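You operate a simulated robot arm through the tools that you are given. There is no shell and no other tool. Be economical: measure what you need, move in short steps, check, and stop when the job is done.

The job below is to be done with a simulated robot arm. You get a single attempt, and the scene is never put back.

Task
Put things in order on the worktop under the wall shelves. At the end: the brown box from the worktop under the wall shelves stands on top of the black salad tray; the gold vase stands where the red lentils carton stood; the white stone from the worktop under the wall shelves stands where the grey stone stood; the red lentils carton stands where the white stone stood; the grey stone from the worktop under the wall shelves is on the blue plate; whatever was shut is shut again. Leave all else as you found it, and nothing knocked over.

It is judged by the outcome, as a careful person would: the job done as asked, and still so three seconds after it is handed in. It fails if anything else is knocked over, pushed out of place, dropped, spilled or broken.

Robot
A 7-joint arm with a two-finger parallel gripper, fixed in place. Base frame: the origin is at the foot of the arm, x ahead of it, y to its left, z up; the work surface is at about z = 900. Readings come in mm, degrees, newtons and seconds.
With the tool pointing down near the work surface it reaches from about 300 to 680 mm from the base axis. Its first joint turns from -66.0 to 66.0 degrees. Payload 1.57 kg.
The tool frame sits at the grasp point between the pads (the TCP): z along the fingers, y along the line on which they close. The tips reach 30 mm beyond it. Largest opening 110 mm; finger width 24, thickness 12; the body of the gripper, 48 by 112 mm, starts 78 mm behind the TCP.
Orientation is told as [roll, pitch, yaw] about the base's x, y, z axes, in that order, counted from this pose: with the fingers straight down and closing along the base's y, the tool's x points along the base's -x, its y along +y and its z along -z.

Tools
- The arm moves only by the tool move_arm. Its argument "rows" is a list that holds one entry, the list of rows, each a list of 7 numbers: the finger opening in mm, from 0 to 110, then the shift along the base's x, y, z in mm, then the turn, a rotation vector about the base's x, y, z in degrees. In form: [[[fingers, tx, ty, tz, wx, wy, wz], ...]]. A call has 1 to 20 rows; each row shifts and turns the commanded pose from where the row before left it. Rows are played at 5 a second. More than 50 mm and 8.6 degrees between two rows, or a gripper value outside its range, and nothing of the call is played. Where a pose cannot be reached the arm comes as near as it can. A force on the tool above 40 N (or 10 N above the force at the start of the call, whichever is more), or a blocked arm, ends the call early, and 0.2 s more pass. The fingers move at their own pace (about 108 mm/s each) and stop on an object; they squeeze with about 35 N. The grip force told is the motor's: it shows also when the fingers shut on nothing. Time passes only in rows, and 0.2 s behind the last, so rows that do not move let the fingers close. The reply holds the time, the measured pose of the TCP, the force on the tool along the base axes, the opening and the grip force, in the units named above and with some noise, with the torque about the TCP (base axes, N m) and any sound that the robot's microphone picked up.
- Cameras (640 x 400 px; columns grow to the right, rows downward): "scene" is fixed at [172.2, -398.7, 1395.9]; the picture's right is [0.70, -0.72, 0.00], its down [-0.46, -0.45, -0.77] and it looks along [0.55, 0.53, -0.64] (base axes); focal length 268 px, centre (320, 200). "wrist" rides on the gripper at [70, 16, -141] in the tool frame; the picture's right is [-0.23, 0.97, 0.00], its down [-0.86, -0.20, -0.48] and it looks along [-0.47, -0.11, 0.88] (tool axes); focal length 222 px, centre (320, 200). There is no depth. A picture from a camera that has moved, and an enlarged one, comes with that camera's place and axes in the base frame and with its lens.
- capture(camera): a new picture of that camera. It takes no simulated time.
- close_up(camera, box): a new picture of the part [left, top, right, bottom] of that camera's present view, enlarged. It takes no simulated time.
- job_done(): hands the job in; it is judged then, once.

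Work in short steps. Places have to be worked out from the pictures, the camera data and where the tool is seen: move nearer, look again, correct. Check each grasp and each placing, and mend what went wrong. You have 120 turns and 76 pictures in all, those below and enlarged ones among them. Open the gripper and draw the arm clear of the work before you hand the job in, unless the task says otherwise; then end with one line.

The tools are called after "Emit:" as a command line: name --argument value ..., lists and objects as JSON in quotes. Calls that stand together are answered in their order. move_arm: Moves the arm, as the interface text tells. Its arguments: {"type":"object","properties":{"rows":{"type":"array"}},"required":["rows"]} The other tools are called the same way: capture (camera) takes a picture; close_up (camera, box) takes an enlarged picture of a part of a camera's view; job_done () hands the job in.

At the start:

```text
clock: 0.0
eef_pos: [279.2, 180.1, 1212.4]
ee_rot: [0.0, -0.1, 0.0]
force: [-0.1, 0.1, 0.4]
moment: [-0.02, 0.04, 0.01]
opening: 110.0
finger_force: 0.1
```

scene: 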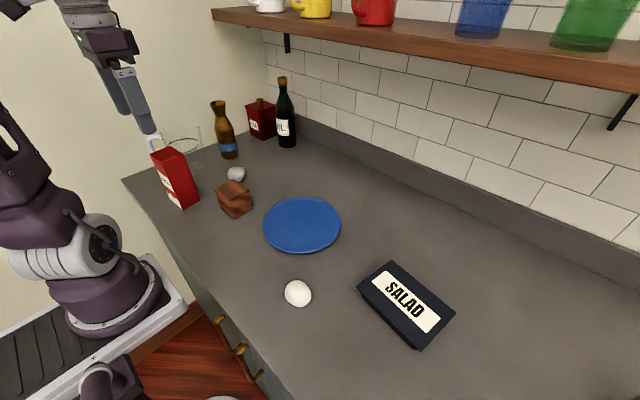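
wrist: 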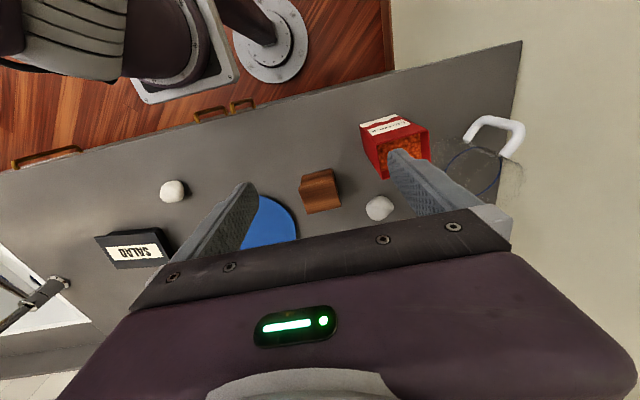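

I start with close-ups to identify the objects on the left and the front.

Emit:
close_up --camera "scene" --box '[120, 60, 320, 220]'

Emit:
close_up --camera "scene" --box '[240, 180, 480, 360]'

Emit:
close_up --camera "wrist" --box '[290, 80, 540, 240]'

```text
2.50 times, centred on (220, 140) of scene
camera zoom: at [172.2, -398.7, 1395.9], right [0.7, -0.72, 0.0], down [-0.46, -0.45, -0.77], along [0.55, 0.53, -0.64], focal length 671 px, centre (570, 350)
```

zoom: 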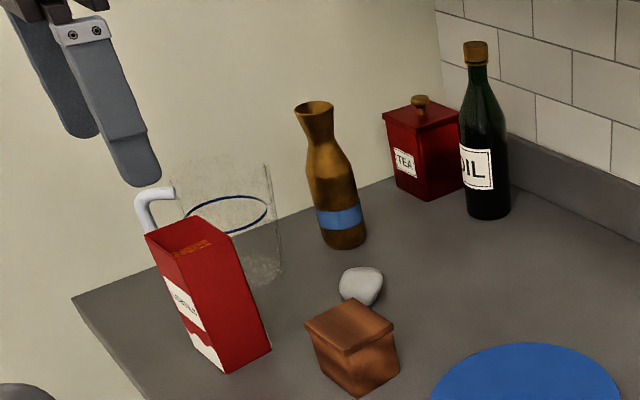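

```text
2.22 times, centred on (360, 270) of scene
camera zoom: at [172.2, -398.7, 1395.9], right [0.7, -0.72, 0.0], down [-0.46, -0.45, -0.77], along [0.55, 0.53, -0.64], focal length 596 px, centre (231, 44)
```

zoom: 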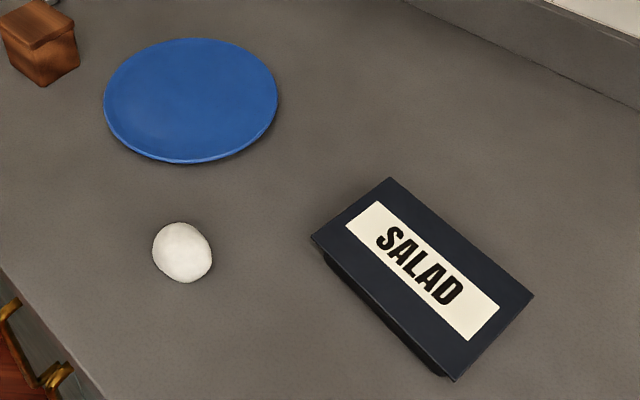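

```text
2.50 times, centred on (415, 160) of wrist
camera zoom: at [209.1, 196.6, 1353.2], right [0.23, 0.97, 0.0], down [0.86, -0.2, 0.48], along [0.47, -0.11, -0.88], focal length 555 px, centre (82, 300)
```

zoom: 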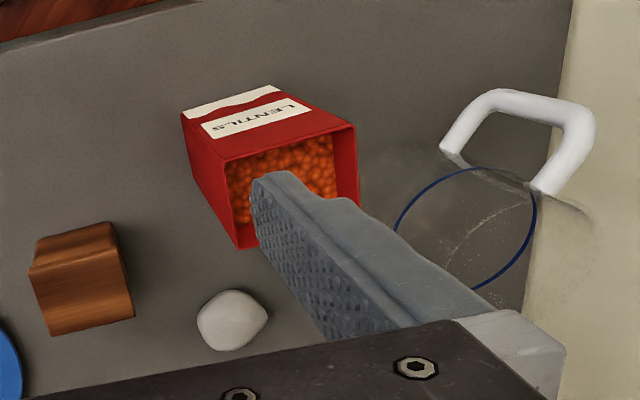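

The objects are identified: the lentils carton is open and full (about x 305–360, y 256–327, 144 tall), and the vase is near (549, 429). I move towards the brown box for a nearer look.

Emit:
move_arm --rows '[[[110, 20, -10, -30, 0, 0, 0], [110, 20, -10, -30, 0, 0, 0], [110, 20, -10, -30, 0, 0, 0], [110, 10, 0, -20, 0, 0, 0]]]'

Emit:
capture --camera "wrist"

```text
clock: 1.0
eef_pos: [348.0, 150.7, 1100.0]
ee_rot: [0.1, 0.0, 0.1]
force: [0.6, -0.2, -0.2]
moment: [0.02, 0.01, -0.01]
opening: 110.2
finger_force: 0.1
```

```text
70 pictures are left
camera wrist: at [278.1, 166.6, 1241.8], right [0.23, 0.97, 0.0], down [0.86, -0.2, 0.48], along [0.47, -0.11, -0.88], focal length 222 px, centre (320, 200)
```

wrist: 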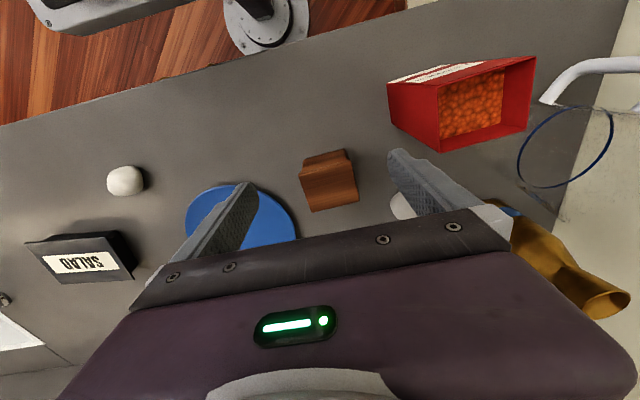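

Emit:
close_up --camera "wrist" --box '[270, 120, 430, 220]'

Emit:
close_up --camera "scene" --box '[195, 150, 275, 230]'

```text
4.00 times, centred on (350, 170) of wrist
camera zoom: at [278.1, 166.6, 1241.8], right [0.23, 0.97, 0.0], down [0.86, -0.2, 0.48], along [0.47, -0.11, -0.88], focal length 888 px, centre (200, 320)
```

zoom: 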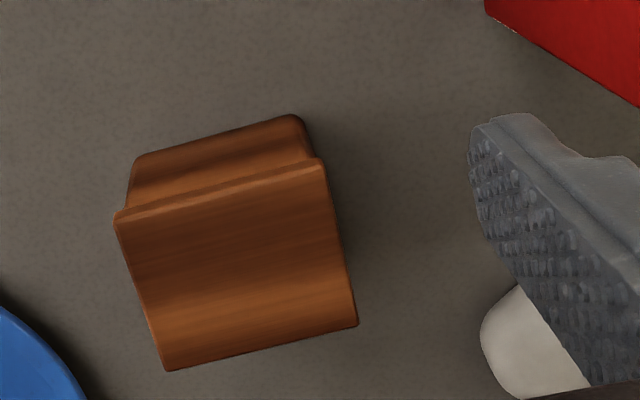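

```text
5.00 times, centred on (235, 190) of scene
camera zoom: at [172.2, -398.7, 1395.9], right [0.7, -0.72, 0.0], down [-0.46, -0.45, -0.77], along [0.55, 0.53, -0.64], focal length 1342 px, centre (745, 250)
```

zoom: 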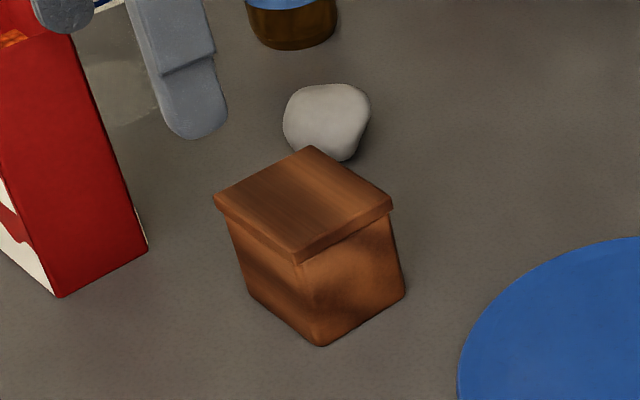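

The brown box is at about (410, 150), with a lid top near z 966 and a body of about 55 × 66 mm. I go above it, then down with the fingers closing along y.

Emit:
move_arm --rows '[[[100, 31, 0, -20, 0, 0, 0], [100, 31, 0, -20, 0, 0, 0], [100, 0, 0, -40, 0, 0, 0], [100, 0, 0, -30, 0, 0, 0]]]'

Emit:
close_up --camera "scene" --box '[155, 110, 315, 230]'

Emit:
capture --camera "wrist"

```text
clock: 2.0
eef_pos: [409.5, 150.7, 991.5]
ee_rot: [0.0, 0.0, 0.3]
force: [-0.6, 0.1, 0.2]
moment: [0.02, -0.02, 0.03]
opening: 99.9
finger_force: 0.1
```

```text
3.33 times, centred on (235, 170) of scene
camera zoom: at [172.2, -398.7, 1395.9], right [0.7, -0.72, 0.0], down [-0.46, -0.45, -0.77], along [0.55, 0.53, -0.64], focal length 894 px, centre (603, 300)
```

zoom: 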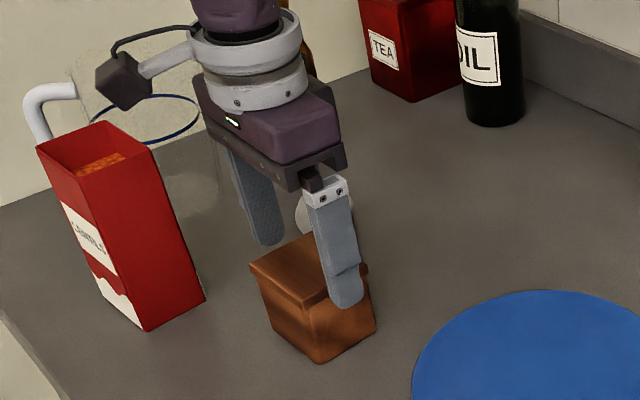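

```text
66 pictures are left
camera wrist: at [339.1, 167.1, 1133.1], right [0.23, 0.97, 0.0], down [0.86, -0.2, 0.48], along [0.47, -0.11, -0.88], focal length 222 px, centre (320, 200)
```

wrist: 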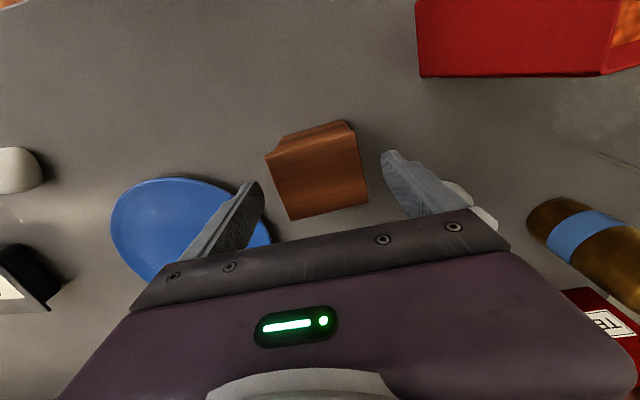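

The box lies between the fingers. I descend to z 936 and close.

Emit:
move_arm --rows '[[[100, 0, 0, -28, 0, 0, 0], [100, 0, 0, -27, 0, 0, 0], [60, 0, 0, 0, 0, 0, 0], [60, 0, 0, 0, 0, 0, 0], [60, 0, 0, 0, 0, 0, 0]]]'

```text
clock: 3.2
eef_pos: [409.1, 150.2, 938.4]
ee_rot: [0.0, 0.1, 0.0]
force: [-0.2, 0.5, -0.6]
moment: [-0.01, -0.01, 0.0]
opening: 70.0
finger_force: 34.8
```

Gripped at 70 mm wide. I lift slightly and check.

Emit:
move_arm --rows '[[[55, 0, 0, 15, 0, 0, 0], [55, 0, 0, 25, 0, 0, 0], [55, 0, 0, 0, 0, 0, 0]]]'

Emit:
close_up --camera "scene" --box '[155, 110, 315, 230]'

```text
clock: 4.0
eef_pos: [410.2, 150.3, 978.8]
ee_rot: [0.0, 0.0, 0.0]
force: [0.4, 0.6, -1.1]
moment: [-0.02, 0.02, -0.02]
opening: 70.3
finger_force: 35.3
```

```text
3.33 times, centred on (235, 170) of scene
camera zoom: at [172.2, -398.7, 1395.9], right [0.7, -0.72, 0.0], down [-0.46, -0.45, -0.77], along [0.55, 0.53, -0.64], focal length 894 px, centre (603, 300)
```

zoom: 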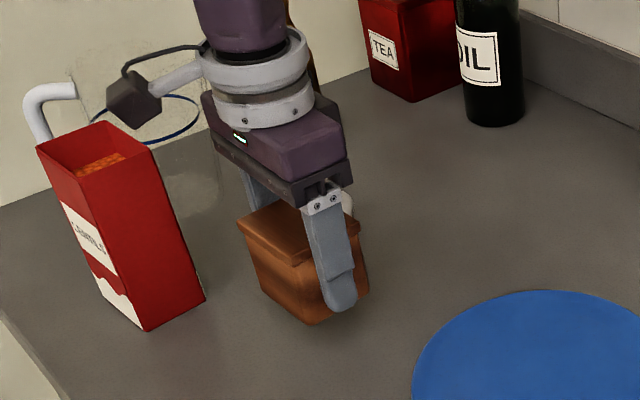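

The whole box came up. I carry it at height towards the tray and look at the tray again from near.

Emit:
move_arm --rows '[[[55, 0, -10, 35, 0, 0, 0], [55, 0, -20, 35, 0, 0, 0], [55, 0, -40, 20, 0, 0, 0], [55, 0, -40, 0, 0, 0, 0], [55, 0, -40, 0, 0, 0, 0], [55, 0, -40, 0, 0, 0, 0], [55, 0, -40, 0, 0, 0, 0], [55, 0, -40, 0, 0, 0, 0], [55, 0, -40, 0, 0, 0, 0], [55, 0, -40, 0, 0, 0, 0], [55, 0, -20, 0, 0, 0, 0], [55, 0, -10, 0, 0, 0, 0]]]'

Emit:
capture --camera "wrist"

Emit:
close_up --camera "scene" --box '[340, 240, 480, 360]'

```text
clock: 6.6
eef_pos: [409.1, -231.3, 1066.2]
ee_rot: [0.1, 0.0, 0.0]
force: [0.1, -0.8, -0.5]
moment: [-0.02, 0.01, -0.01]
opening: 70.1
finger_force: 34.9
```

```text
64 pictures are left
camera wrist: at [340.1, -214.9, 1207.5], right [0.23, 0.97, 0.0], down [0.86, -0.2, 0.48], along [0.47, -0.11, -0.88], focal length 222 px, centre (320, 200)
```

wrist: 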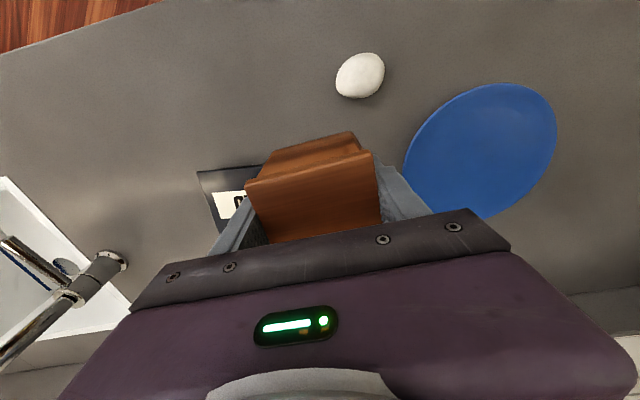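

```text
3.33 times, centred on (410, 300) of scene
camera zoom: at [172.2, -398.8, 1395.9], right [0.7, -0.72, 0.0], down [-0.46, -0.45, -0.77], along [0.55, 0.53, -0.64], focal length 894 px, centre (20, -133)
```

zoom: 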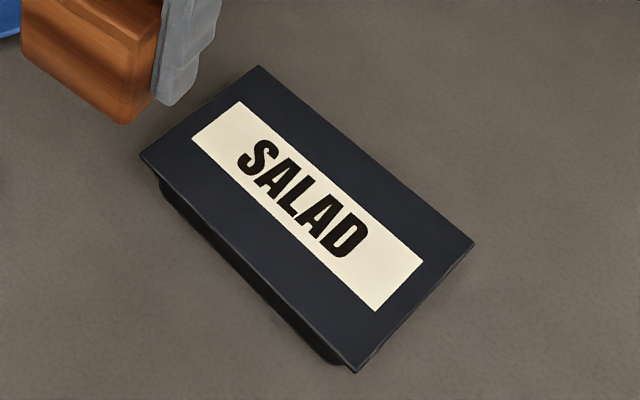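

The tray centre is about (468, −333) with its top near z 935 (turned about −7°). I move over it and lower the box to just above.

Emit:
move_arm --rows '[[[55, 20, -35, 0, 0, 0, -3.5], [55, 20, -35, 0, 0, 0, -3.5], [55, 19, -31, 0, 0, 0, 0], [55, 0, 0, -30, 0, 0, 0], [55, 0, 0, -30, 0, 0, 0], [55, 0, 0, -15, 0, 0, 0], [55, 0, 0, 0, 0, 0, 0]]]'

Emit:
close_up --camera "scene" --box '[340, 210, 500, 360]'

```text
clock: 8.2
eef_pos: [469.8, -329.8, 992.4]
ee_rot: [0.0, 0.0, -7.0]
force: [0.4, -0.6, -0.4]
moment: [0.03, -0.01, -0.01]
opening: 69.9
finger_force: 34.7
```

```text
2.67 times, centred on (420, 285) of scene
camera zoom: at [172.2, -398.7, 1395.9], right [0.7, -0.72, 0.0], down [-0.46, -0.45, -0.77], along [0.55, 0.53, -0.64], focal length 716 px, centre (53, -27)
```

zoom: 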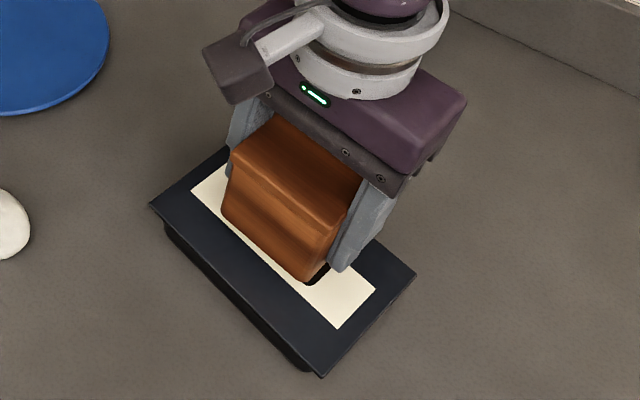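

The box is centred over the tray and aligned. I lower in small steps, watching the force.

Emit:
move_arm --rows '[[[55, 0, 0, -6, 0, 0, 0], [55, 0, 0, -5, 0, 0, 0], [55, 0, 0, 0, 0, 0, 0]]]'

```text
clock: 9.0
eef_pos: [469.4, -329.2, 981.6]
ee_rot: [0.0, 0.0, -7.0]
force: [1.5, 0.4, -0.6]
moment: [-0.02, -0.03, -0.02]
opening: 69.6
finger_force: 35.2
```

Emit:
move_arm --rows '[[[55, 0, 0, -2, 0, 0, 0], [55, 0, 0, -2, 0, 0, 0], [55, 0, 0, 0, 0, 0, 0]]]'

```text
clock: 9.8
eef_pos: [469.7, -331.0, 976.7]
ee_rot: [0.0, -0.1, -7.0]
force: [-0.3, 0.3, -0.4]
moment: [-0.01, 0.02, -0.04]
opening: 69.6
finger_force: 36.2
```

Emit:
move_arm --rows '[[[55, 0, 0, -2, 0, 0, 0], [55, 0, 0, -2, 0, 0, 0], [55, 0, 0, 0, 0, 0, 0]]]'

```text
clock: 10.6
eef_pos: [470.3, -330.4, 976.4]
ee_rot: [-0.2, -0.1, -6.9]
force: [-1.6, 3.3, 26.4]
moment: [0.34, 0.17, 0.09]
opening: 69.6
finger_force: 34.8
```

Contact was felt at TCP z ≈ 976. I relieve the push by 3 mm and open, then withdraw.

Emit:
move_arm --rows '[[[55, 0, 0, 3, 0, 0, 0], [90, 0, 0, 0, 0, 0, 0], [90, 0, 0, 0, 0, 0, 0], [90, 0, 0, 30, 0, 0, 0], [90, 0, 0, 40, 0, 0, 0], [90, 0, 0, 40, 0, 0, 0]]]'

Emit:
capture --camera "scene"

```text
clock: 12.0
eef_pos: [469.8, -329.7, 1086.5]
ee_rot: [0.1, 0.0, -6.9]
force: [0.6, 1.0, -0.1]
moment: [0.02, 0.02, -0.01]
opening: 89.9
finger_force: 0.0
```

```text
61 pictures are left
```

scene: 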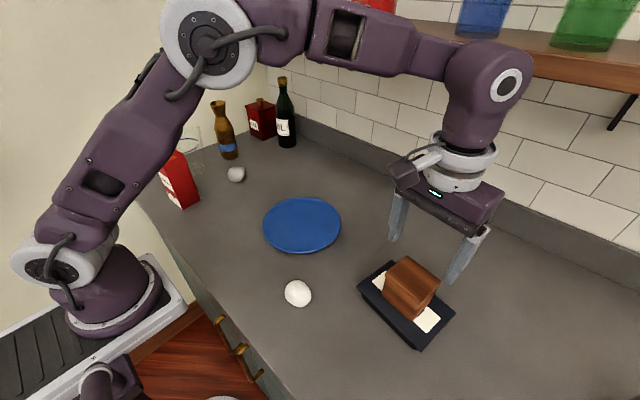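

The box stands on the tray. Next is the grey stone; I travel high over to it and look.

Emit:
move_arm --rows '[[[90, -10, 30, 0, 0, 0, 3.5], [90, -10, 40, 0, 0, 0, 3.5], [90, -10, 45, 0, 0, 0, 0], [90, -10, 45, 0, 0, 0, 0], [90, 0, 45, 0, 0, 0, 0], [90, 0, 45, 0, 0, 0, 0], [90, 0, 45, 0, 0, 0, 0], [90, 0, 45, 0, 0, 0, 0], [90, 0, 45, 0, 0, 0, 0], [90, 0, 45, 0, 0, 0, 0], [90, 0, 45, 0, 0, 0, 0], [90, 0, 45, 0, 0, 0, 0], [90, 0, 45, 0, 0, 0, 0], [90, 0, 25, 0, 0, 0, 0], [90, 0, 10, 0, 0, 0, 0]]]'

Emit:
capture --camera "wrist"

```text
clock: 15.2
eef_pos: [431.5, 270.2, 1084.8]
ee_rot: [0.0, 0.0, 0.0]
force: [0.4, 0.6, 0.8]
moment: [0.02, -0.01, -0.01]
opening: 89.9
finger_force: 0.0
```

```text
60 pictures are left
camera wrist: at [361.0, 286.0, 1226.2], right [0.23, 0.97, 0.0], down [0.86, -0.2, 0.48], along [0.47, -0.11, -0.88], focal length 222 px, centre (320, 200)
```

wrist: 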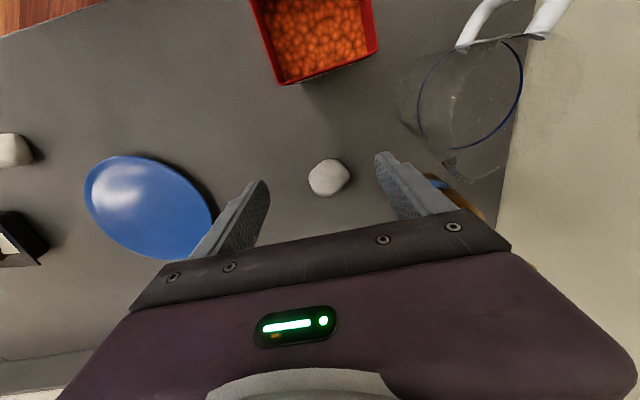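

Emit:
close_up --camera "wrist" --box '[280, 140, 380, 220]'

Emit:
close_up --camera "scene" --box '[200, 140, 270, 200]'

```text
5.00 times, centred on (330, 180) of wrist
camera zoom: at [361.0, 286.0, 1226.2], right [0.23, 0.97, 0.0], down [0.86, -0.2, 0.48], along [0.47, -0.11, -0.88], focal length 1111 px, centre (270, 300)
```

zoom: 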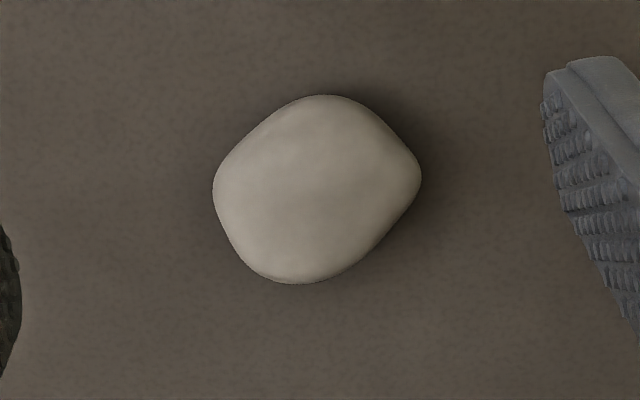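

```text
6.67 times, centred on (235, 170) of scene
camera zoom: at [172.2, -398.7, 1395.9], right [0.7, -0.72, 0.0], down [-0.46, -0.45, -0.77], along [0.55, 0.53, -0.64], focal length 1789 px, centre (887, 400)
```

zoom: 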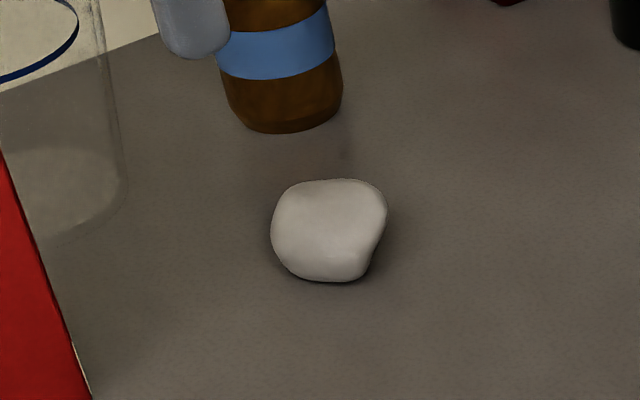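

The grey stone's centre is about (492, 271), and its parallel flat sides lie along a diagonal. I turn the tool by −48° so the fingers close on the flats, and lower partway.

Emit:
move_arm --rows '[[[90, 15, 0, 0, 0, 0, -8], [90, 15, 0, 0, 0, 0, -8], [90, 15, 0, 0, 0, 0, -8], [90, 15, 1, 0, 0, 0, -8], [90, 0, 0, -30, 0, 0, -8], [90, 0, 0, -30, 0, 0, -8], [90, 0, 0, -30, 0, 0, 0], [90, 0, 0, -20, 0, 0, 0]]]'

Emit:
capture --camera "wrist"

Emit:
close_up --camera "scene" --box '[140, 70, 300, 210]'

```text
clock: 17.0
eef_pos: [489.2, 269.2, 975.0]
ee_rot: [0.0, -0.1, -47.9]
force: [-0.1, -0.2, 1.1]
moment: [0.0, 0.01, -0.02]
opening: 90.0
finger_force: 0.1
```

```text
57 pictures are left
camera wrist: at [454.4, 332.0, 1116.4], right [0.88, 0.48, 0.0], down [0.42, -0.77, 0.48], along [0.23, -0.42, -0.88], focal length 222 px, centre (320, 200)
```

wrist: 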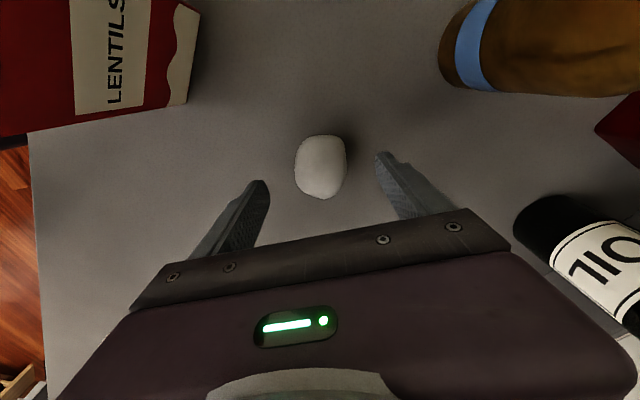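

```text
2.86 times, centred on (220, 140) of scene
camera zoom: at [172.2, -398.7, 1395.9], right [0.7, -0.72, 0.0], down [-0.46, -0.45, -0.77], along [0.55, 0.53, -0.64], focal length 767 px, centre (606, 371)
```

zoom: 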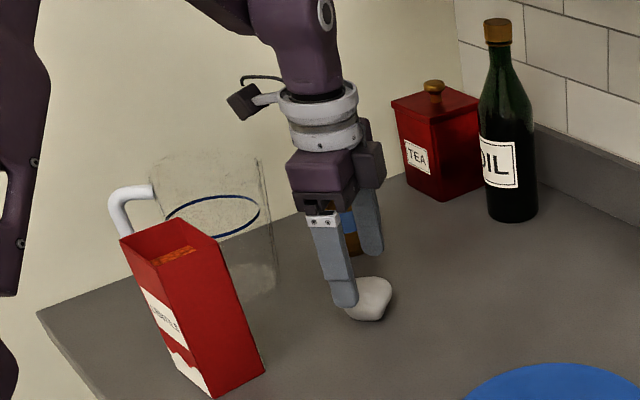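

Stone centred at (490, 269) between the fingers. I descend to TCP z 934 and close.

Emit:
move_arm --rows '[[[90, 0, 0, -20, 0, 0, 0], [90, 0, 0, -20, 0, 0, 0], [35, 0, 0, 0, 0, 0, 0], [35, 0, 0, 0, 0, 0, 0], [35, 0, 0, 0, 0, 0, 0]]]'

Emit:
move_arm --rows '[[[35, 0, 0, 20, 0, 0, 0], [35, 0, 0, 30, 0, 0, 0], [35, 0, 0, 0, 0, 0, 0]]]'

Emit:
close_up --camera "scene" --box '[140, 70, 300, 210]'

```text
clock: 18.2
eef_pos: [489.2, 269.6, 936.4]
ee_rot: [0.0, 0.0, -47.9]
force: [2.1, 0.3, 1.4]
moment: [0.07, -0.14, -0.03]
opening: 50.8
finger_force: 35.1
```

```text
clock: 19.0
eef_pos: [487.4, 269.6, 988.3]
ee_rot: [0.0, 0.0, -47.9]
force: [0.2, -0.5, -1.0]
moment: [0.05, 0.06, 0.02]
opening: 48.0
finger_force: 35.4
```

```text
2.86 times, centred on (220, 140) of scene
camera zoom: at [172.2, -398.7, 1395.9], right [0.7, -0.72, 0.0], down [-0.46, -0.45, -0.77], along [0.55, 0.53, -0.64], focal length 767 px, centre (606, 371)
```

zoom: 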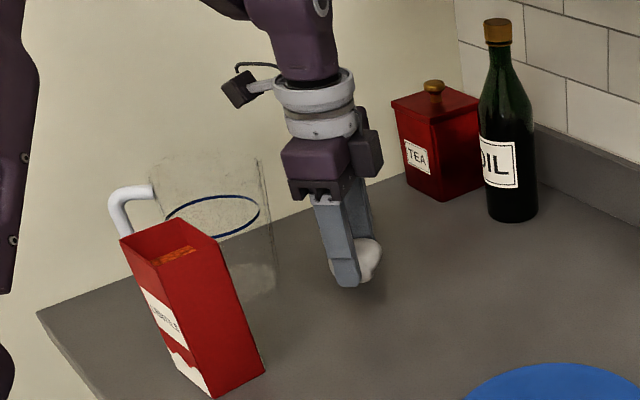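

The stone is held. I carry it over the plate centre (about (492, −25)) while turning back to yaw 0.

Emit:
move_arm --rows '[[[35, 0, -20, 25, 0, 0, 0], [35, 0, -40, 0, 0, 0, 8], [35, 0, -40, 0, 0, 0, 8], [35, 0, -40, 0, 0, 0, 8], [35, 0, -40, 0, 0, 0, 8], [35, 0, -40, 0, 0, 0, 8], [35, 0, -40, 0, 0, 0, 8], [35, 3, -35, 0, 0, 0, 0], [35, 0, 0, -30, 0, 0, 0], [35, 0, 0, -20, 0, 0, 0], [35, 0, 0, 0, 0, 0, 0]]]'

Emit:
close_up --camera "scene" --box '[230, 140, 370, 270]'

Emit:
capture --camera "wrist"

```text
clock: 21.4
eef_pos: [492.9, -23.7, 960.8]
ee_rot: [0.0, 0.0, 0.1]
force: [0.0, -0.4, -2.4]
moment: [0.0, 0.0, 0.01]
opening: 47.5
finger_force: 35.0
```

```text
3.08 times, centred on (300, 205) of scene
camera zoom: at [172.2, -398.7, 1395.9], right [0.7, -0.72, 0.0], down [-0.46, -0.45, -0.77], along [0.55, 0.53, -0.64], focal length 826 px, centre (382, 185)
```

zoom: 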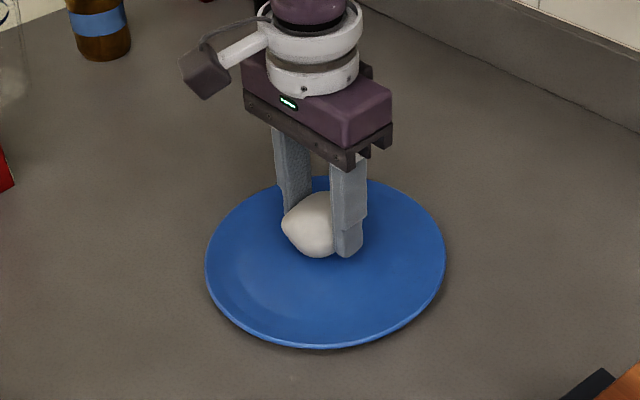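

```text
53 pictures are left
camera wrist: at [422.8, -7.9, 1102.1], right [0.23, 0.97, 0.0], down [0.86, -0.2, 0.48], along [0.47, -0.11, -0.88], focal length 222 px, centre (320, 200)
```

wrist: 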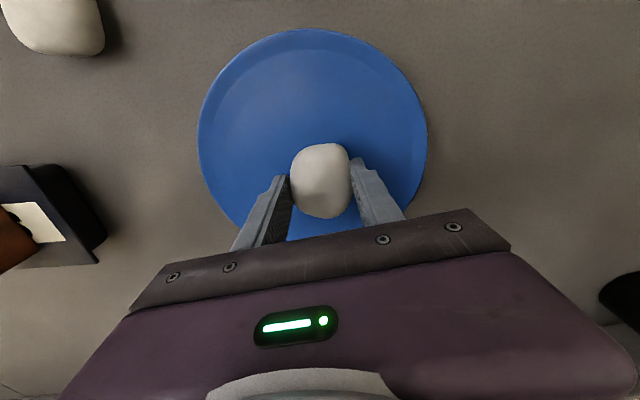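

Stone is above the plate centre. I lower in small steps until contact.

Emit:
move_arm --rows '[[[35, 0, 0, -8, 0, 0, 0], [35, 0, 0, -4, 0, 0, 0], [35, 0, 0, 0, 0, 0, 0]]]'

Emit:
move_arm --rows '[[[35, 0, 0, -2, 0, 0, 0], [35, 0, 0, -2, 0, 0, 0], [35, 0, 0, 0, 0, 0, 0]]]'

```text
clock: 22.0
eef_pos: [493.6, -24.3, 952.4]
ee_rot: [0.0, -0.5, 0.0]
force: [-2.6, -0.1, 11.3]
moment: [0.3, 0.31, 0.07]
opening: 48.2
finger_force: 35.2
stopped in row 2: the force on the tool passed its limit at 42 N (the readings are from after the stop); the commanded pose is now the measured one
```

```text
clock: 22.5
eef_pos: [494.9, -23.6, 950.2]
ee_rot: [0.0, -0.7, 0.0]
force: [-3.7, 0.8, 12.2]
moment: [0.29, 0.32, 0.07]
opening: 47.9
finger_force: 35.0
stopped in row 2: the force on the tool passed its limit at 40 N (the readings are from after the stop); the commanded pose is now the measured one
```

Contact is made (the stone sits lower in the grip than thought). I ease up 1 mm and open gently.

Emit:
move_arm --rows '[[[35, 0, 0, 2, 0, 0, 0], [60, 0, 0, 0, 0, 0, 0], [80, 0, 0, 0, 0, 0, 0], [80, 0, 0, 0, 0, 0, 0], [80, 0, 0, 30, 0, 0, 0], [80, 0, 0, 40, 0, 0, 0], [80, 0, 0, 30, 0, 0, 0]]]'

Emit:
capture --camera "wrist"

Emit:
close_up --camera "scene" --box '[230, 140, 370, 320]'

```text
clock: 24.1
eef_pos: [494.5, -22.5, 1053.8]
ee_rot: [-0.2, -0.5, 0.0]
force: [0.1, 1.0, 0.1]
moment: [-0.03, 0.01, 0.0]
opening: 80.0
finger_force: 0.0
```

```text
52 pictures are left
camera wrist: at [423.8, -5.7, 1194.3], right [0.23, 0.97, 0.0], down [0.85, -0.2, 0.49], along [0.47, -0.11, -0.87], focal length 222 px, centre (320, 200)
```

wrist: 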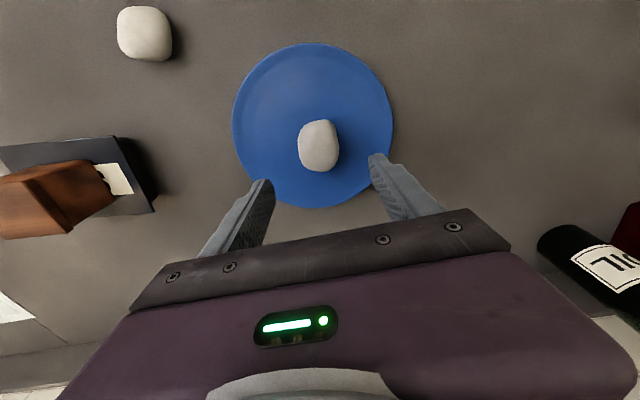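

```text
2.22 times, centred on (300, 230) of scene
camera zoom: at [172.2, -398.7, 1395.9], right [0.7, -0.72, 0.0], down [-0.46, -0.45, -0.77], along [0.55, 0.53, -0.64], focal length 596 px, centre (364, 133)
```

zoom: 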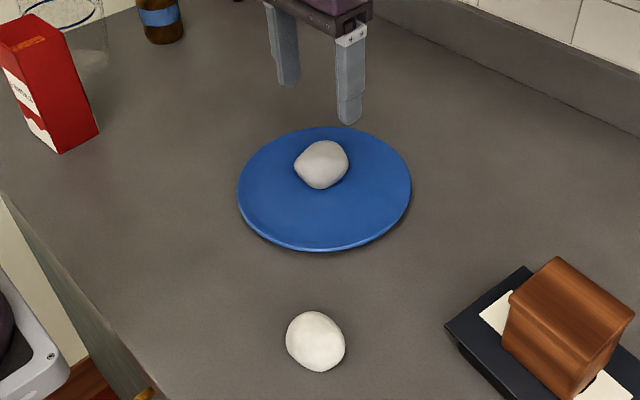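

The grey stone rests on the plate. Now I go over to the white stone and look.

Emit:
move_arm --rows '[[[80, -40, -30, 0, 0, 0, 0], [80, -40, -30, 0, 0, 0, 0], [80, -40, -30, 0, 0, 0, 0], [80, -40, -30, 0, 0, 0, 0], [80, -24, -27, 0, 0, 0, 0]]]'

Emit:
close_up --camera "wrist" --box '[240, 110, 400, 230]'

```text
clock: 25.3
eef_pos: [310.2, -172.3, 1052.8]
ee_rot: [0.1, -0.6, 0.0]
force: [0.1, 0.1, -0.5]
moment: [0.01, -0.02, -0.02]
opening: 80.1
finger_force: 0.1
```

```text
3.33 times, centred on (320, 170) of wrist
camera zoom: at [240.2, -155.3, 1193.5], right [0.23, 0.97, 0.0], down [0.85, -0.2, 0.49], along [0.48, -0.11, -0.87], focal length 740 px, centre (320, 300)
```

zoom: 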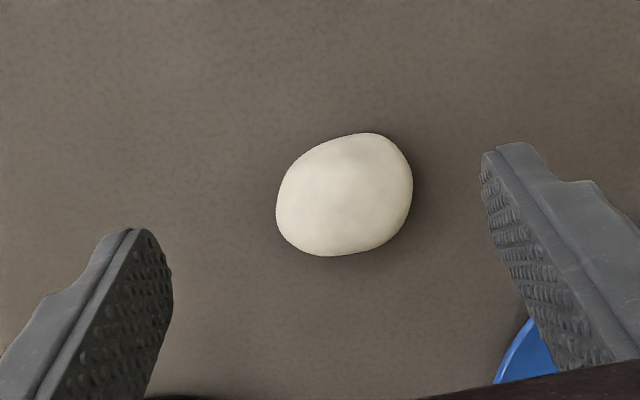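

White stone centre is (347.5, −170). I turn the tool by −24° (narrower direction), go over it and down, then grip.

Emit:
move_arm --rows '[[[80, 19, 1, -10, 0, 0.5, -8], [80, 18, 1, -20, 0, 0, -8], [80, 0, 0, -30, 0, 0, -8], [80, 0, 0, -25, 0, 0, 0], [80, 0, 0, -20, 0, 0, 0], [80, 0, 0, -12, 0, 0, 0], [35, 0, 0, 0, 0, 0, 0], [35, 0, 0, 0, 0, 0, 0], [35, 0, 0, 0, 0, 0, 0]]]'

Emit:
move_arm --rows '[[[35, 0, 0, 20, 0, 0, 0], [35, 0, 0, 30, 0, 0, 0], [35, 0, 0, 0, 0, 0, 0]]]'

Emit:
close_up --camera "scene" --box '[230, 200, 370, 340]'

```text
clock: 27.3
eef_pos: [347.3, -168.2, 935.3]
ee_rot: [0.0, -0.1, -24.0]
force: [-0.2, -0.8, 0.1]
moment: [0.0, -0.02, 0.02]
opening: 49.0
finger_force: 35.5
```

```text
clock: 28.1
eef_pos: [347.8, -170.4, 986.2]
ee_rot: [0.0, -0.1, -24.0]
force: [0.7, -0.4, -2.2]
moment: [0.02, 0.0, -0.01]
opening: 48.9
finger_force: 35.3
```

```text
2.86 times, centred on (300, 270) of scene
camera zoom: at [172.2, -398.7, 1395.9], right [0.7, -0.72, 0.0], down [-0.46, -0.45, -0.77], along [0.55, 0.53, -0.64], focal length 767 px, centre (377, 0)
```

zoom: 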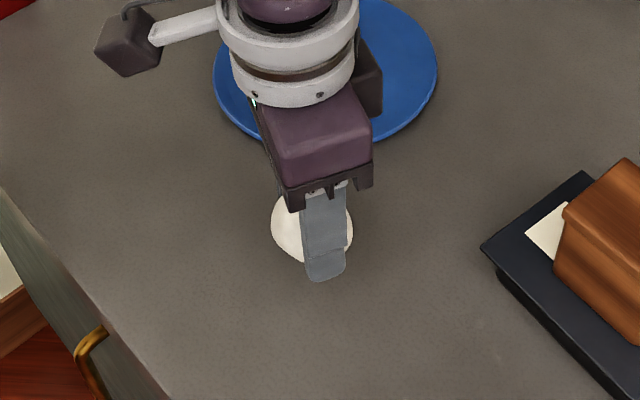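

White stone held. I carry it to the grey stone's old place (491, 270), via x first.

Emit:
move_arm --rows '[[[35, 20, 10, 35, 0, 0, 0], [35, 40, 30, 0, 0, 0, 0], [35, 40, 30, 0, 0, 0, 0], [35, 30, 40, 0, 0, 0, 0], [35, 13, 40, 0, 0, 0, 0], [35, 0, 40, 0, 0, 0, 0], [35, 0, 40, 0, 0, 0, 0], [35, 0, 40, 0, 0, 0, 0], [35, 0, 40, 0, 0, 0, 0], [35, 0, 40, 0, 0, 0, 0], [35, 0, 40, 0, 0, 0, 0], [35, 0, 30, 0, 0, 0, 0], [35, 0, 20, -20, 0, 0, 0], [35, 0, 0, -25, 0, 0, 0], [35, 0, 0, -20, 0, 0, 0], [35, 0, 0, 0, 0, 0, 0]]]'

Emit:
close_up --camera "scene" --box '[140, 70, 300, 210]'

Emit:
capture --camera "wrist"

```text
clock: 31.5
eef_pos: [490.5, 271.3, 954.5]
ee_rot: [0.0, -0.1, -24.0]
force: [1.1, 0.2, -1.4]
moment: [0.01, 0.01, 0.02]
opening: 48.4
finger_force: 35.3
```

```text
2.86 times, centred on (220, 140) of scene
camera zoom: at [172.2, -398.7, 1395.9], right [0.7, -0.72, 0.0], down [-0.46, -0.45, -0.77], along [0.55, 0.53, -0.64], focal length 767 px, centre (606, 371)
```

zoom: 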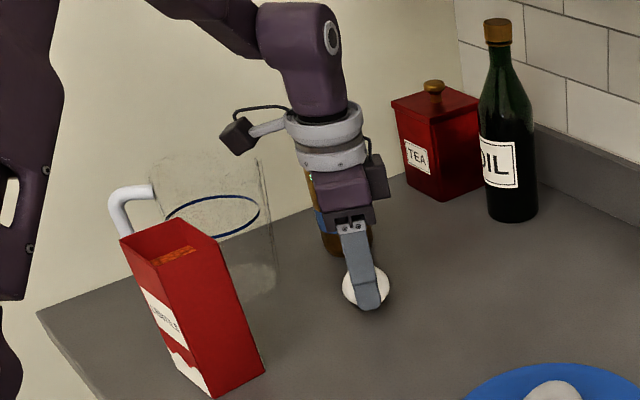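

```text
47 pictures are left
camera wrist: at [433.6, 315.0, 1095.5], right [0.6, 0.8, 0.0], down [0.7, -0.53, 0.48], along [0.38, -0.29, -0.88], focal length 222 px, centre (320, 200)
```

wrist: 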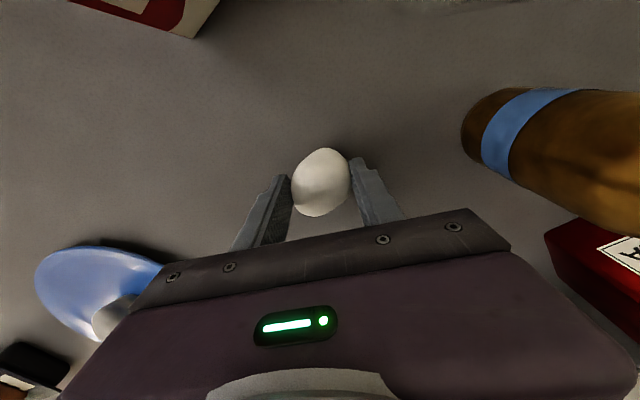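

In place. Lowering slowly.

Emit:
move_arm --rows '[[[35, 0, 0, -6, 0, 0, 0], [35, 0, 0, -4, 0, 0, 0], [35, 0, 0, -3, 0, 0, 0], [35, 0, 0, 0, 0, 0, 0]]]'

Emit:
move_arm --rows '[[[35, 0, 0, -2, 0, 0, 0], [35, 0, 0, -2, 0, 0, 0], [35, 0, 0, 0, 0, 0, 0]]]'

```text
clock: 32.5
eef_pos: [490.0, 271.0, 943.6]
ee_rot: [0.0, 0.0, -24.0]
force: [-0.6, 0.7, -2.1]
moment: [0.01, 0.03, 0.02]
opening: 48.0
finger_force: 34.1
```

```text
clock: 33.3
eef_pos: [491.1, 271.7, 939.6]
ee_rot: [0.0, -0.1, -24.0]
force: [0.0, -0.3, -2.0]
moment: [0.01, 0.01, -0.01]
opening: 47.9
finger_force: 35.2
```

Emit:
move_arm --rows '[[[35, 0, 0, -2, 0, 0, 0], [35, 0, 0, -2, 0, 0, 0], [35, 0, 0, 0, 0, 0, 0]]]'

```text
clock: 34.1
eef_pos: [490.3, 270.5, 936.0]
ee_rot: [0.1, -0.1, -23.9]
force: [-1.1, 0.0, 5.2]
moment: [-0.15, 0.03, -0.01]
opening: 47.8
finger_force: 35.3
```

Contact was felt. I open and withdraw straight up.

Emit:
move_arm --rows '[[[60, 0, 0, 0, 0, 0, 0], [80, 0, 0, 0, 0, 0, 0], [80, 0, 0, 0, 0, 0, 0], [80, 0, 0, 30, 0, 0, 0], [80, 0, 0, 40, 0, 0, 0], [80, 0, 0, 40, 0, 0, 0], [80, 0, 0, 40, 0, 0, 0]]]'

Emit:
capture --camera "wrist"

Emit:
close_up --camera "scene" --box '[140, 70, 300, 210]'

```text
clock: 35.7
eef_pos: [490.3, 269.6, 1083.8]
ee_rot: [0.0, 0.1, -24.0]
force: [-0.2, -0.1, 0.2]
moment: [-0.01, -0.02, -0.02]
opening: 80.0
finger_force: 0.0
```

```text
46 pictures are left
camera wrist: at [435.2, 313.3, 1226.2], right [0.6, 0.8, 0.0], down [0.7, -0.53, 0.48], along [0.38, -0.29, -0.88], focal length 222 px, centre (320, 200)
```

wrist: 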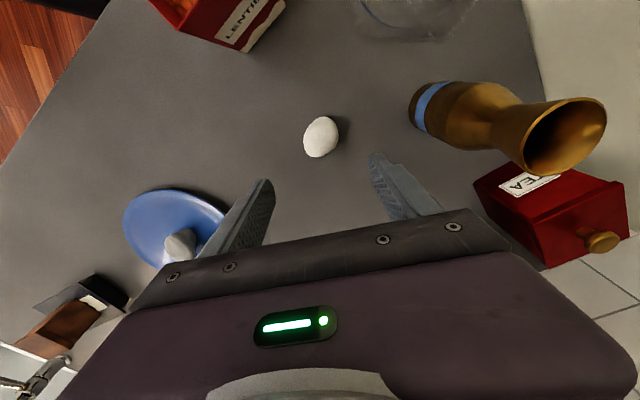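

```text
2.86 times, centred on (220, 140) of scene
camera zoom: at [172.2, -398.7, 1395.9], right [0.7, -0.72, 0.0], down [-0.46, -0.45, -0.77], along [0.55, 0.53, -0.64], focal length 767 px, centre (606, 371)
```

zoom: 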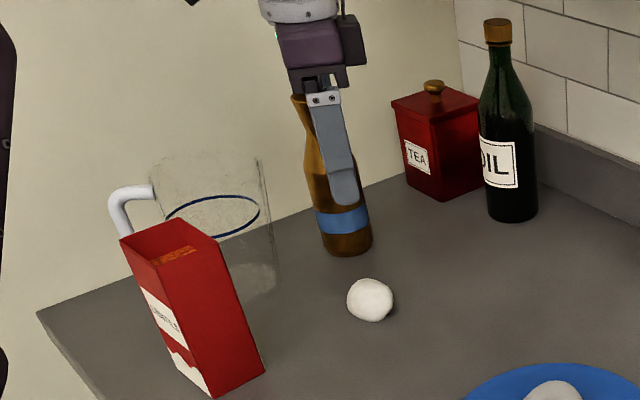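

The white stone stands at (491, 272). Now I raise and go above the carton, turning to yaw +90 so the fingers close along x (camera on the side away from the jug).

Emit:
move_arm --rows '[[[90, 0, 0, 30, 0, 0, 0], [90, -11, 1.5, 2, 0, 0, 8.15], [90, -11, 1.5, 0, 0, 0, 8.15], [90, -11, 1.5, 0, 0, 0, 8.15], [90, -11, 1.5, 0, 0, 0, 8.15], [90, -11, 1.5, 0, 0, 0, 8.15], [90, -11, 1.5, 0, 0, 0, 8.15], [90, -11, 1.5, 0, 0, 0, 8.15], [90, -11, 1.5, 0, 0, 0, 8.15], [90, -11, 1.5, 0, 0, 0, 8.15], [90, -11, 1.5, 0, 0, 0, 8.15], [90, -11, 1.5, 0, 0, 0, 8.15], [90, -11, 1.5, 0, 0, 0, 8.15], [90, -13, 1.5, 0, 0, 0, 8.15], [90, -13, 1.5, 0, 0, 0, 8.15], [90, 0, 0, 0, 0, 0, 0]]]'

Emit:
capture --camera "wrist"

Emit:
close_up --camera "scene" --box '[110, 90, 270, 220]'

```text
clock: 39.1
eef_pos: [332.8, 292.2, 1116.3]
ee_rot: [-0.1, -0.1, 90.3]
force: [-0.4, -0.6, 0.4]
moment: [0.01, 0.04, -0.02]
opening: 90.0
finger_force: 0.1
```

```text
44 pictures are left
camera wrist: at [316.6, 221.9, 1258.3], right [-0.97, 0.22, 0.0], down [0.2, 0.86, 0.48], along [0.11, 0.47, -0.88], focal length 222 px, centre (320, 200)
```

wrist: 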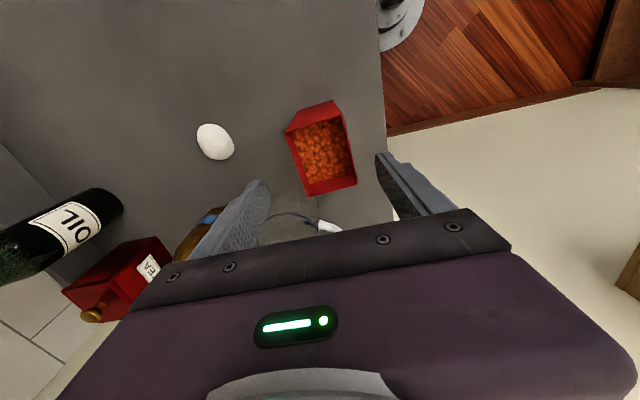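

```text
3.08 times, centred on (190, 155) of scene
camera zoom: at [172.2, -398.7, 1395.9], right [0.7, -0.72, 0.0], down [-0.46, -0.45, -0.77], along [0.55, 0.53, -0.64], focal length 826 px, centre (720, 338)
```

zoom: 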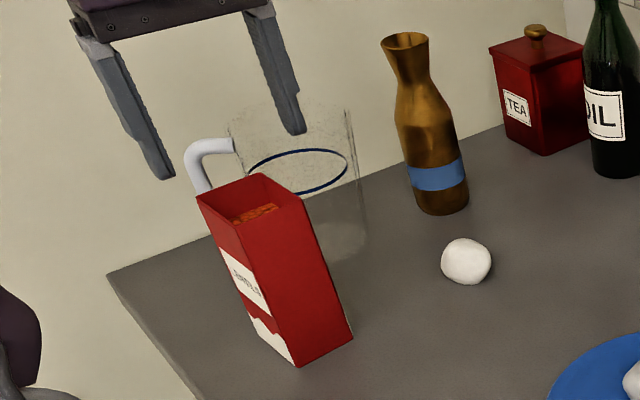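

The carton's rim centre is (330.5, 291.5), matching. I shift −2 in x, descend to z 982 and close gently on it.

Emit:
move_arm --rows '[[[90, -2, -1, -30, 0, 0, 0], [90, 0, 0, -35, 0, 0, 0], [90, 0, 0, -35, 0, 0, 0], [90, 0, 0, -34, 0, 0, 0], [75, 0, 0, 0, 0, 0, 0], [65, 0, 0, 0, 0, 0, 0], [45, 0, 0, 0, 0, 0, 0], [45, 0, 0, 0, 0, 0, 0], [45, 0, 0, 0, 0, 0, 0]]]'

Emit:
close_up --camera "scene" --box '[110, 90, 270, 220]'

```text
clock: 41.1
eef_pos: [330.6, 290.6, 981.9]
ee_rot: [-0.1, -0.1, 90.0]
force: [-0.2, 0.1, 0.2]
moment: [-0.01, 0.02, 0.02]
opening: 56.0
finger_force: 34.8
```

```text
3.08 times, centred on (190, 155) of scene
camera zoom: at [172.3, -398.7, 1395.9], right [0.7, -0.72, 0.0], down [-0.46, -0.45, -0.77], along [0.55, 0.53, -0.64], focal length 826 px, centre (720, 338)
```

zoom: 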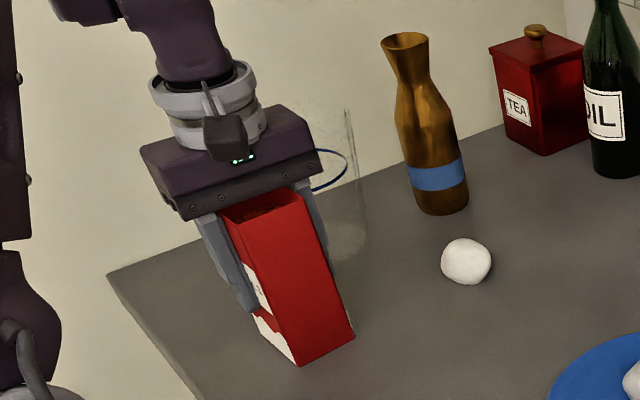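

Gripped at 56 mm. Lifting gently and checking the weight.

Emit:
move_arm --rows '[[[45, 0, 0, 5, 0, 0, 0], [45, 0, 0, 10, 0, 0, 0], [45, 0, 0, 15, 0, 0, 0], [45, 0, 0, 20, 0, 0, 0], [45, 0, 0, 0, 0, 0, 0]]]'

Emit:
close_up --camera "scene" --box '[110, 90, 270, 220]'

```text
clock: 42.3
eef_pos: [332.2, 292.1, 1034.6]
ee_rot: [-0.1, -0.1, 90.2]
force: [-0.6, 0.6, -3.1]
moment: [-0.02, -0.01, -0.02]
opening: 55.7
finger_force: 35.7
```

```text
3.08 times, centred on (190, 155) of scene
camera zoom: at [172.3, -398.7, 1395.9], right [0.7, -0.72, 0.0], down [-0.46, -0.45, -0.77], along [0.55, 0.53, -0.64], focal length 826 px, centre (720, 338)
```

zoom: 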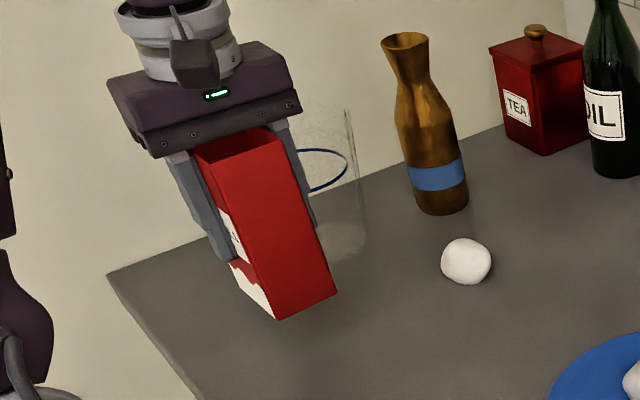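

The carton is held securely. I carry it smoothly to the white stone's old place (347.5, −170), turning back to yaw 0 on the way so the wrist stays within range.

Emit:
move_arm --rows '[[[45, 0, -10, 10, 0, 0, 0], [45, 1, -20, 10, 0, 0, -4], [45, 1, -30, 5, 0, 0, -6], [45, 1, -34, 0, 0, 0, -6], [45, 1, -34, 0, 0, 0, -6], [45, 1, -34, 0, 0, 0, -7], [45, 1, -34, 0, 0, 0, -7], [45, 1, -34, 0, 0, 0, -7], [45, 1, -34, 0, 0, 0, -7], [45, 1, -34, 0, 0, 0, -7], [45, 1, -34, 0, 0, 0, -7], [45, 1, -34, 0, 0, 0, -7], [45, 1, -34, 0, 0, 0, -7], [45, 2, -34, 0, 0, 0, -6], [45, 2, -20, 0, 0, 0, -4], [45, 1, -8, 0, 0, 0, -2], [45, 0, 0, 0, 0, 0, 0]]]'

Emit:
capture --camera "scene"

```text
clock: 45.9
eef_pos: [346.9, -171.0, 1059.1]
ee_rot: [0.0, -0.2, 0.0]
force: [0.6, -0.2, -3.4]
moment: [0.01, 0.02, 0.02]
opening: 55.2
finger_force: 35.1
```

```text
40 pictures are left
```

scene: 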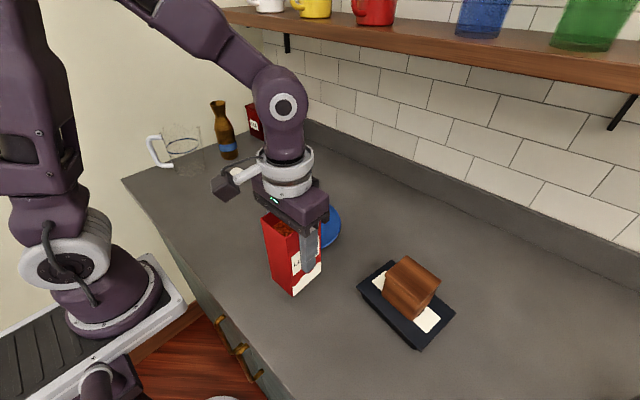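

Over the spot. I lower to a few mm above the surface, then in small steps.

Emit:
move_arm --rows '[[[45, 0, 0, -20, 0, 0, 0], [45, 0, 0, -25, 0, 0, 0], [45, 0, 0, -15, 0, 0, 0], [45, 0, 0, -8, 0, 0, 0], [45, 0, 0, -3, 0, 0, 0], [45, 0, 0, 0, 0, 0, 0]]]'

Emit:
move_arm --rows '[[[45, 0, 0, -2, 0, 0, 0], [45, 0, 0, -2, 0, 0, 0], [45, 0, 0, 0, 0, 0, 0]]]'

```text
clock: 47.3
eef_pos: [348.4, -171.6, 985.5]
ee_rot: [0.1, -0.1, 0.1]
force: [0.7, 0.1, -3.3]
moment: [0.0, -0.03, -0.02]
opening: 55.3
finger_force: 34.9
```

```text
clock: 48.1
eef_pos: [348.8, -170.4, 982.4]
ee_rot: [0.1, -0.2, 0.1]
force: [-1.3, 0.4, -3.4]
moment: [0.05, -0.02, 0.0]
opening: 55.2
finger_force: 34.2
```

Emit:
move_arm --rows '[[[45, 0, 0, -2, 0, 0, 0], [45, 0, 0, 0, 0, 0, 0]]]'

```text
clock: 48.7
eef_pos: [349.1, -171.5, 982.1]
ee_rot: [0.0, -0.3, 0.1]
force: [-1.4, 1.8, 23.1]
moment: [0.19, 0.37, 0.07]
opening: 55.4
finger_force: 35.3
```

The carton touches the surface. I ease up 1.5 mm, open and withdraw straight up.

Emit:
move_arm --rows '[[[45, 0, 0, 1.5, 0, 0, 0], [60, 0, 0, 0, 0, 0, 0], [80, 0, 0, 0, 0, 0, 0], [80, 0, 0, 0, 0, 0, 0], [80, 0, 0, 20, 0, 0, 0], [80, 0, 0, 40, 0, 0, 0], [80, 0, 0, 40, 0, 0, 0], [80, 0, 0, 30, 0, 0, 0]]]'

Emit:
capture --camera "scene"

```text
clock: 50.5
eef_pos: [348.8, -168.7, 1114.3]
ee_rot: [0.0, -0.1, 0.2]
force: [0.5, 0.3, 0.2]
moment: [-0.02, 0.0, -0.02]
opening: 79.9
finger_force: 0.0
```

```text
39 pictures are left
```

scene: 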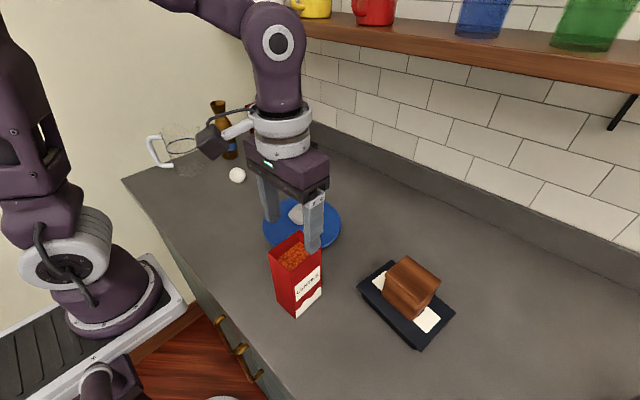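

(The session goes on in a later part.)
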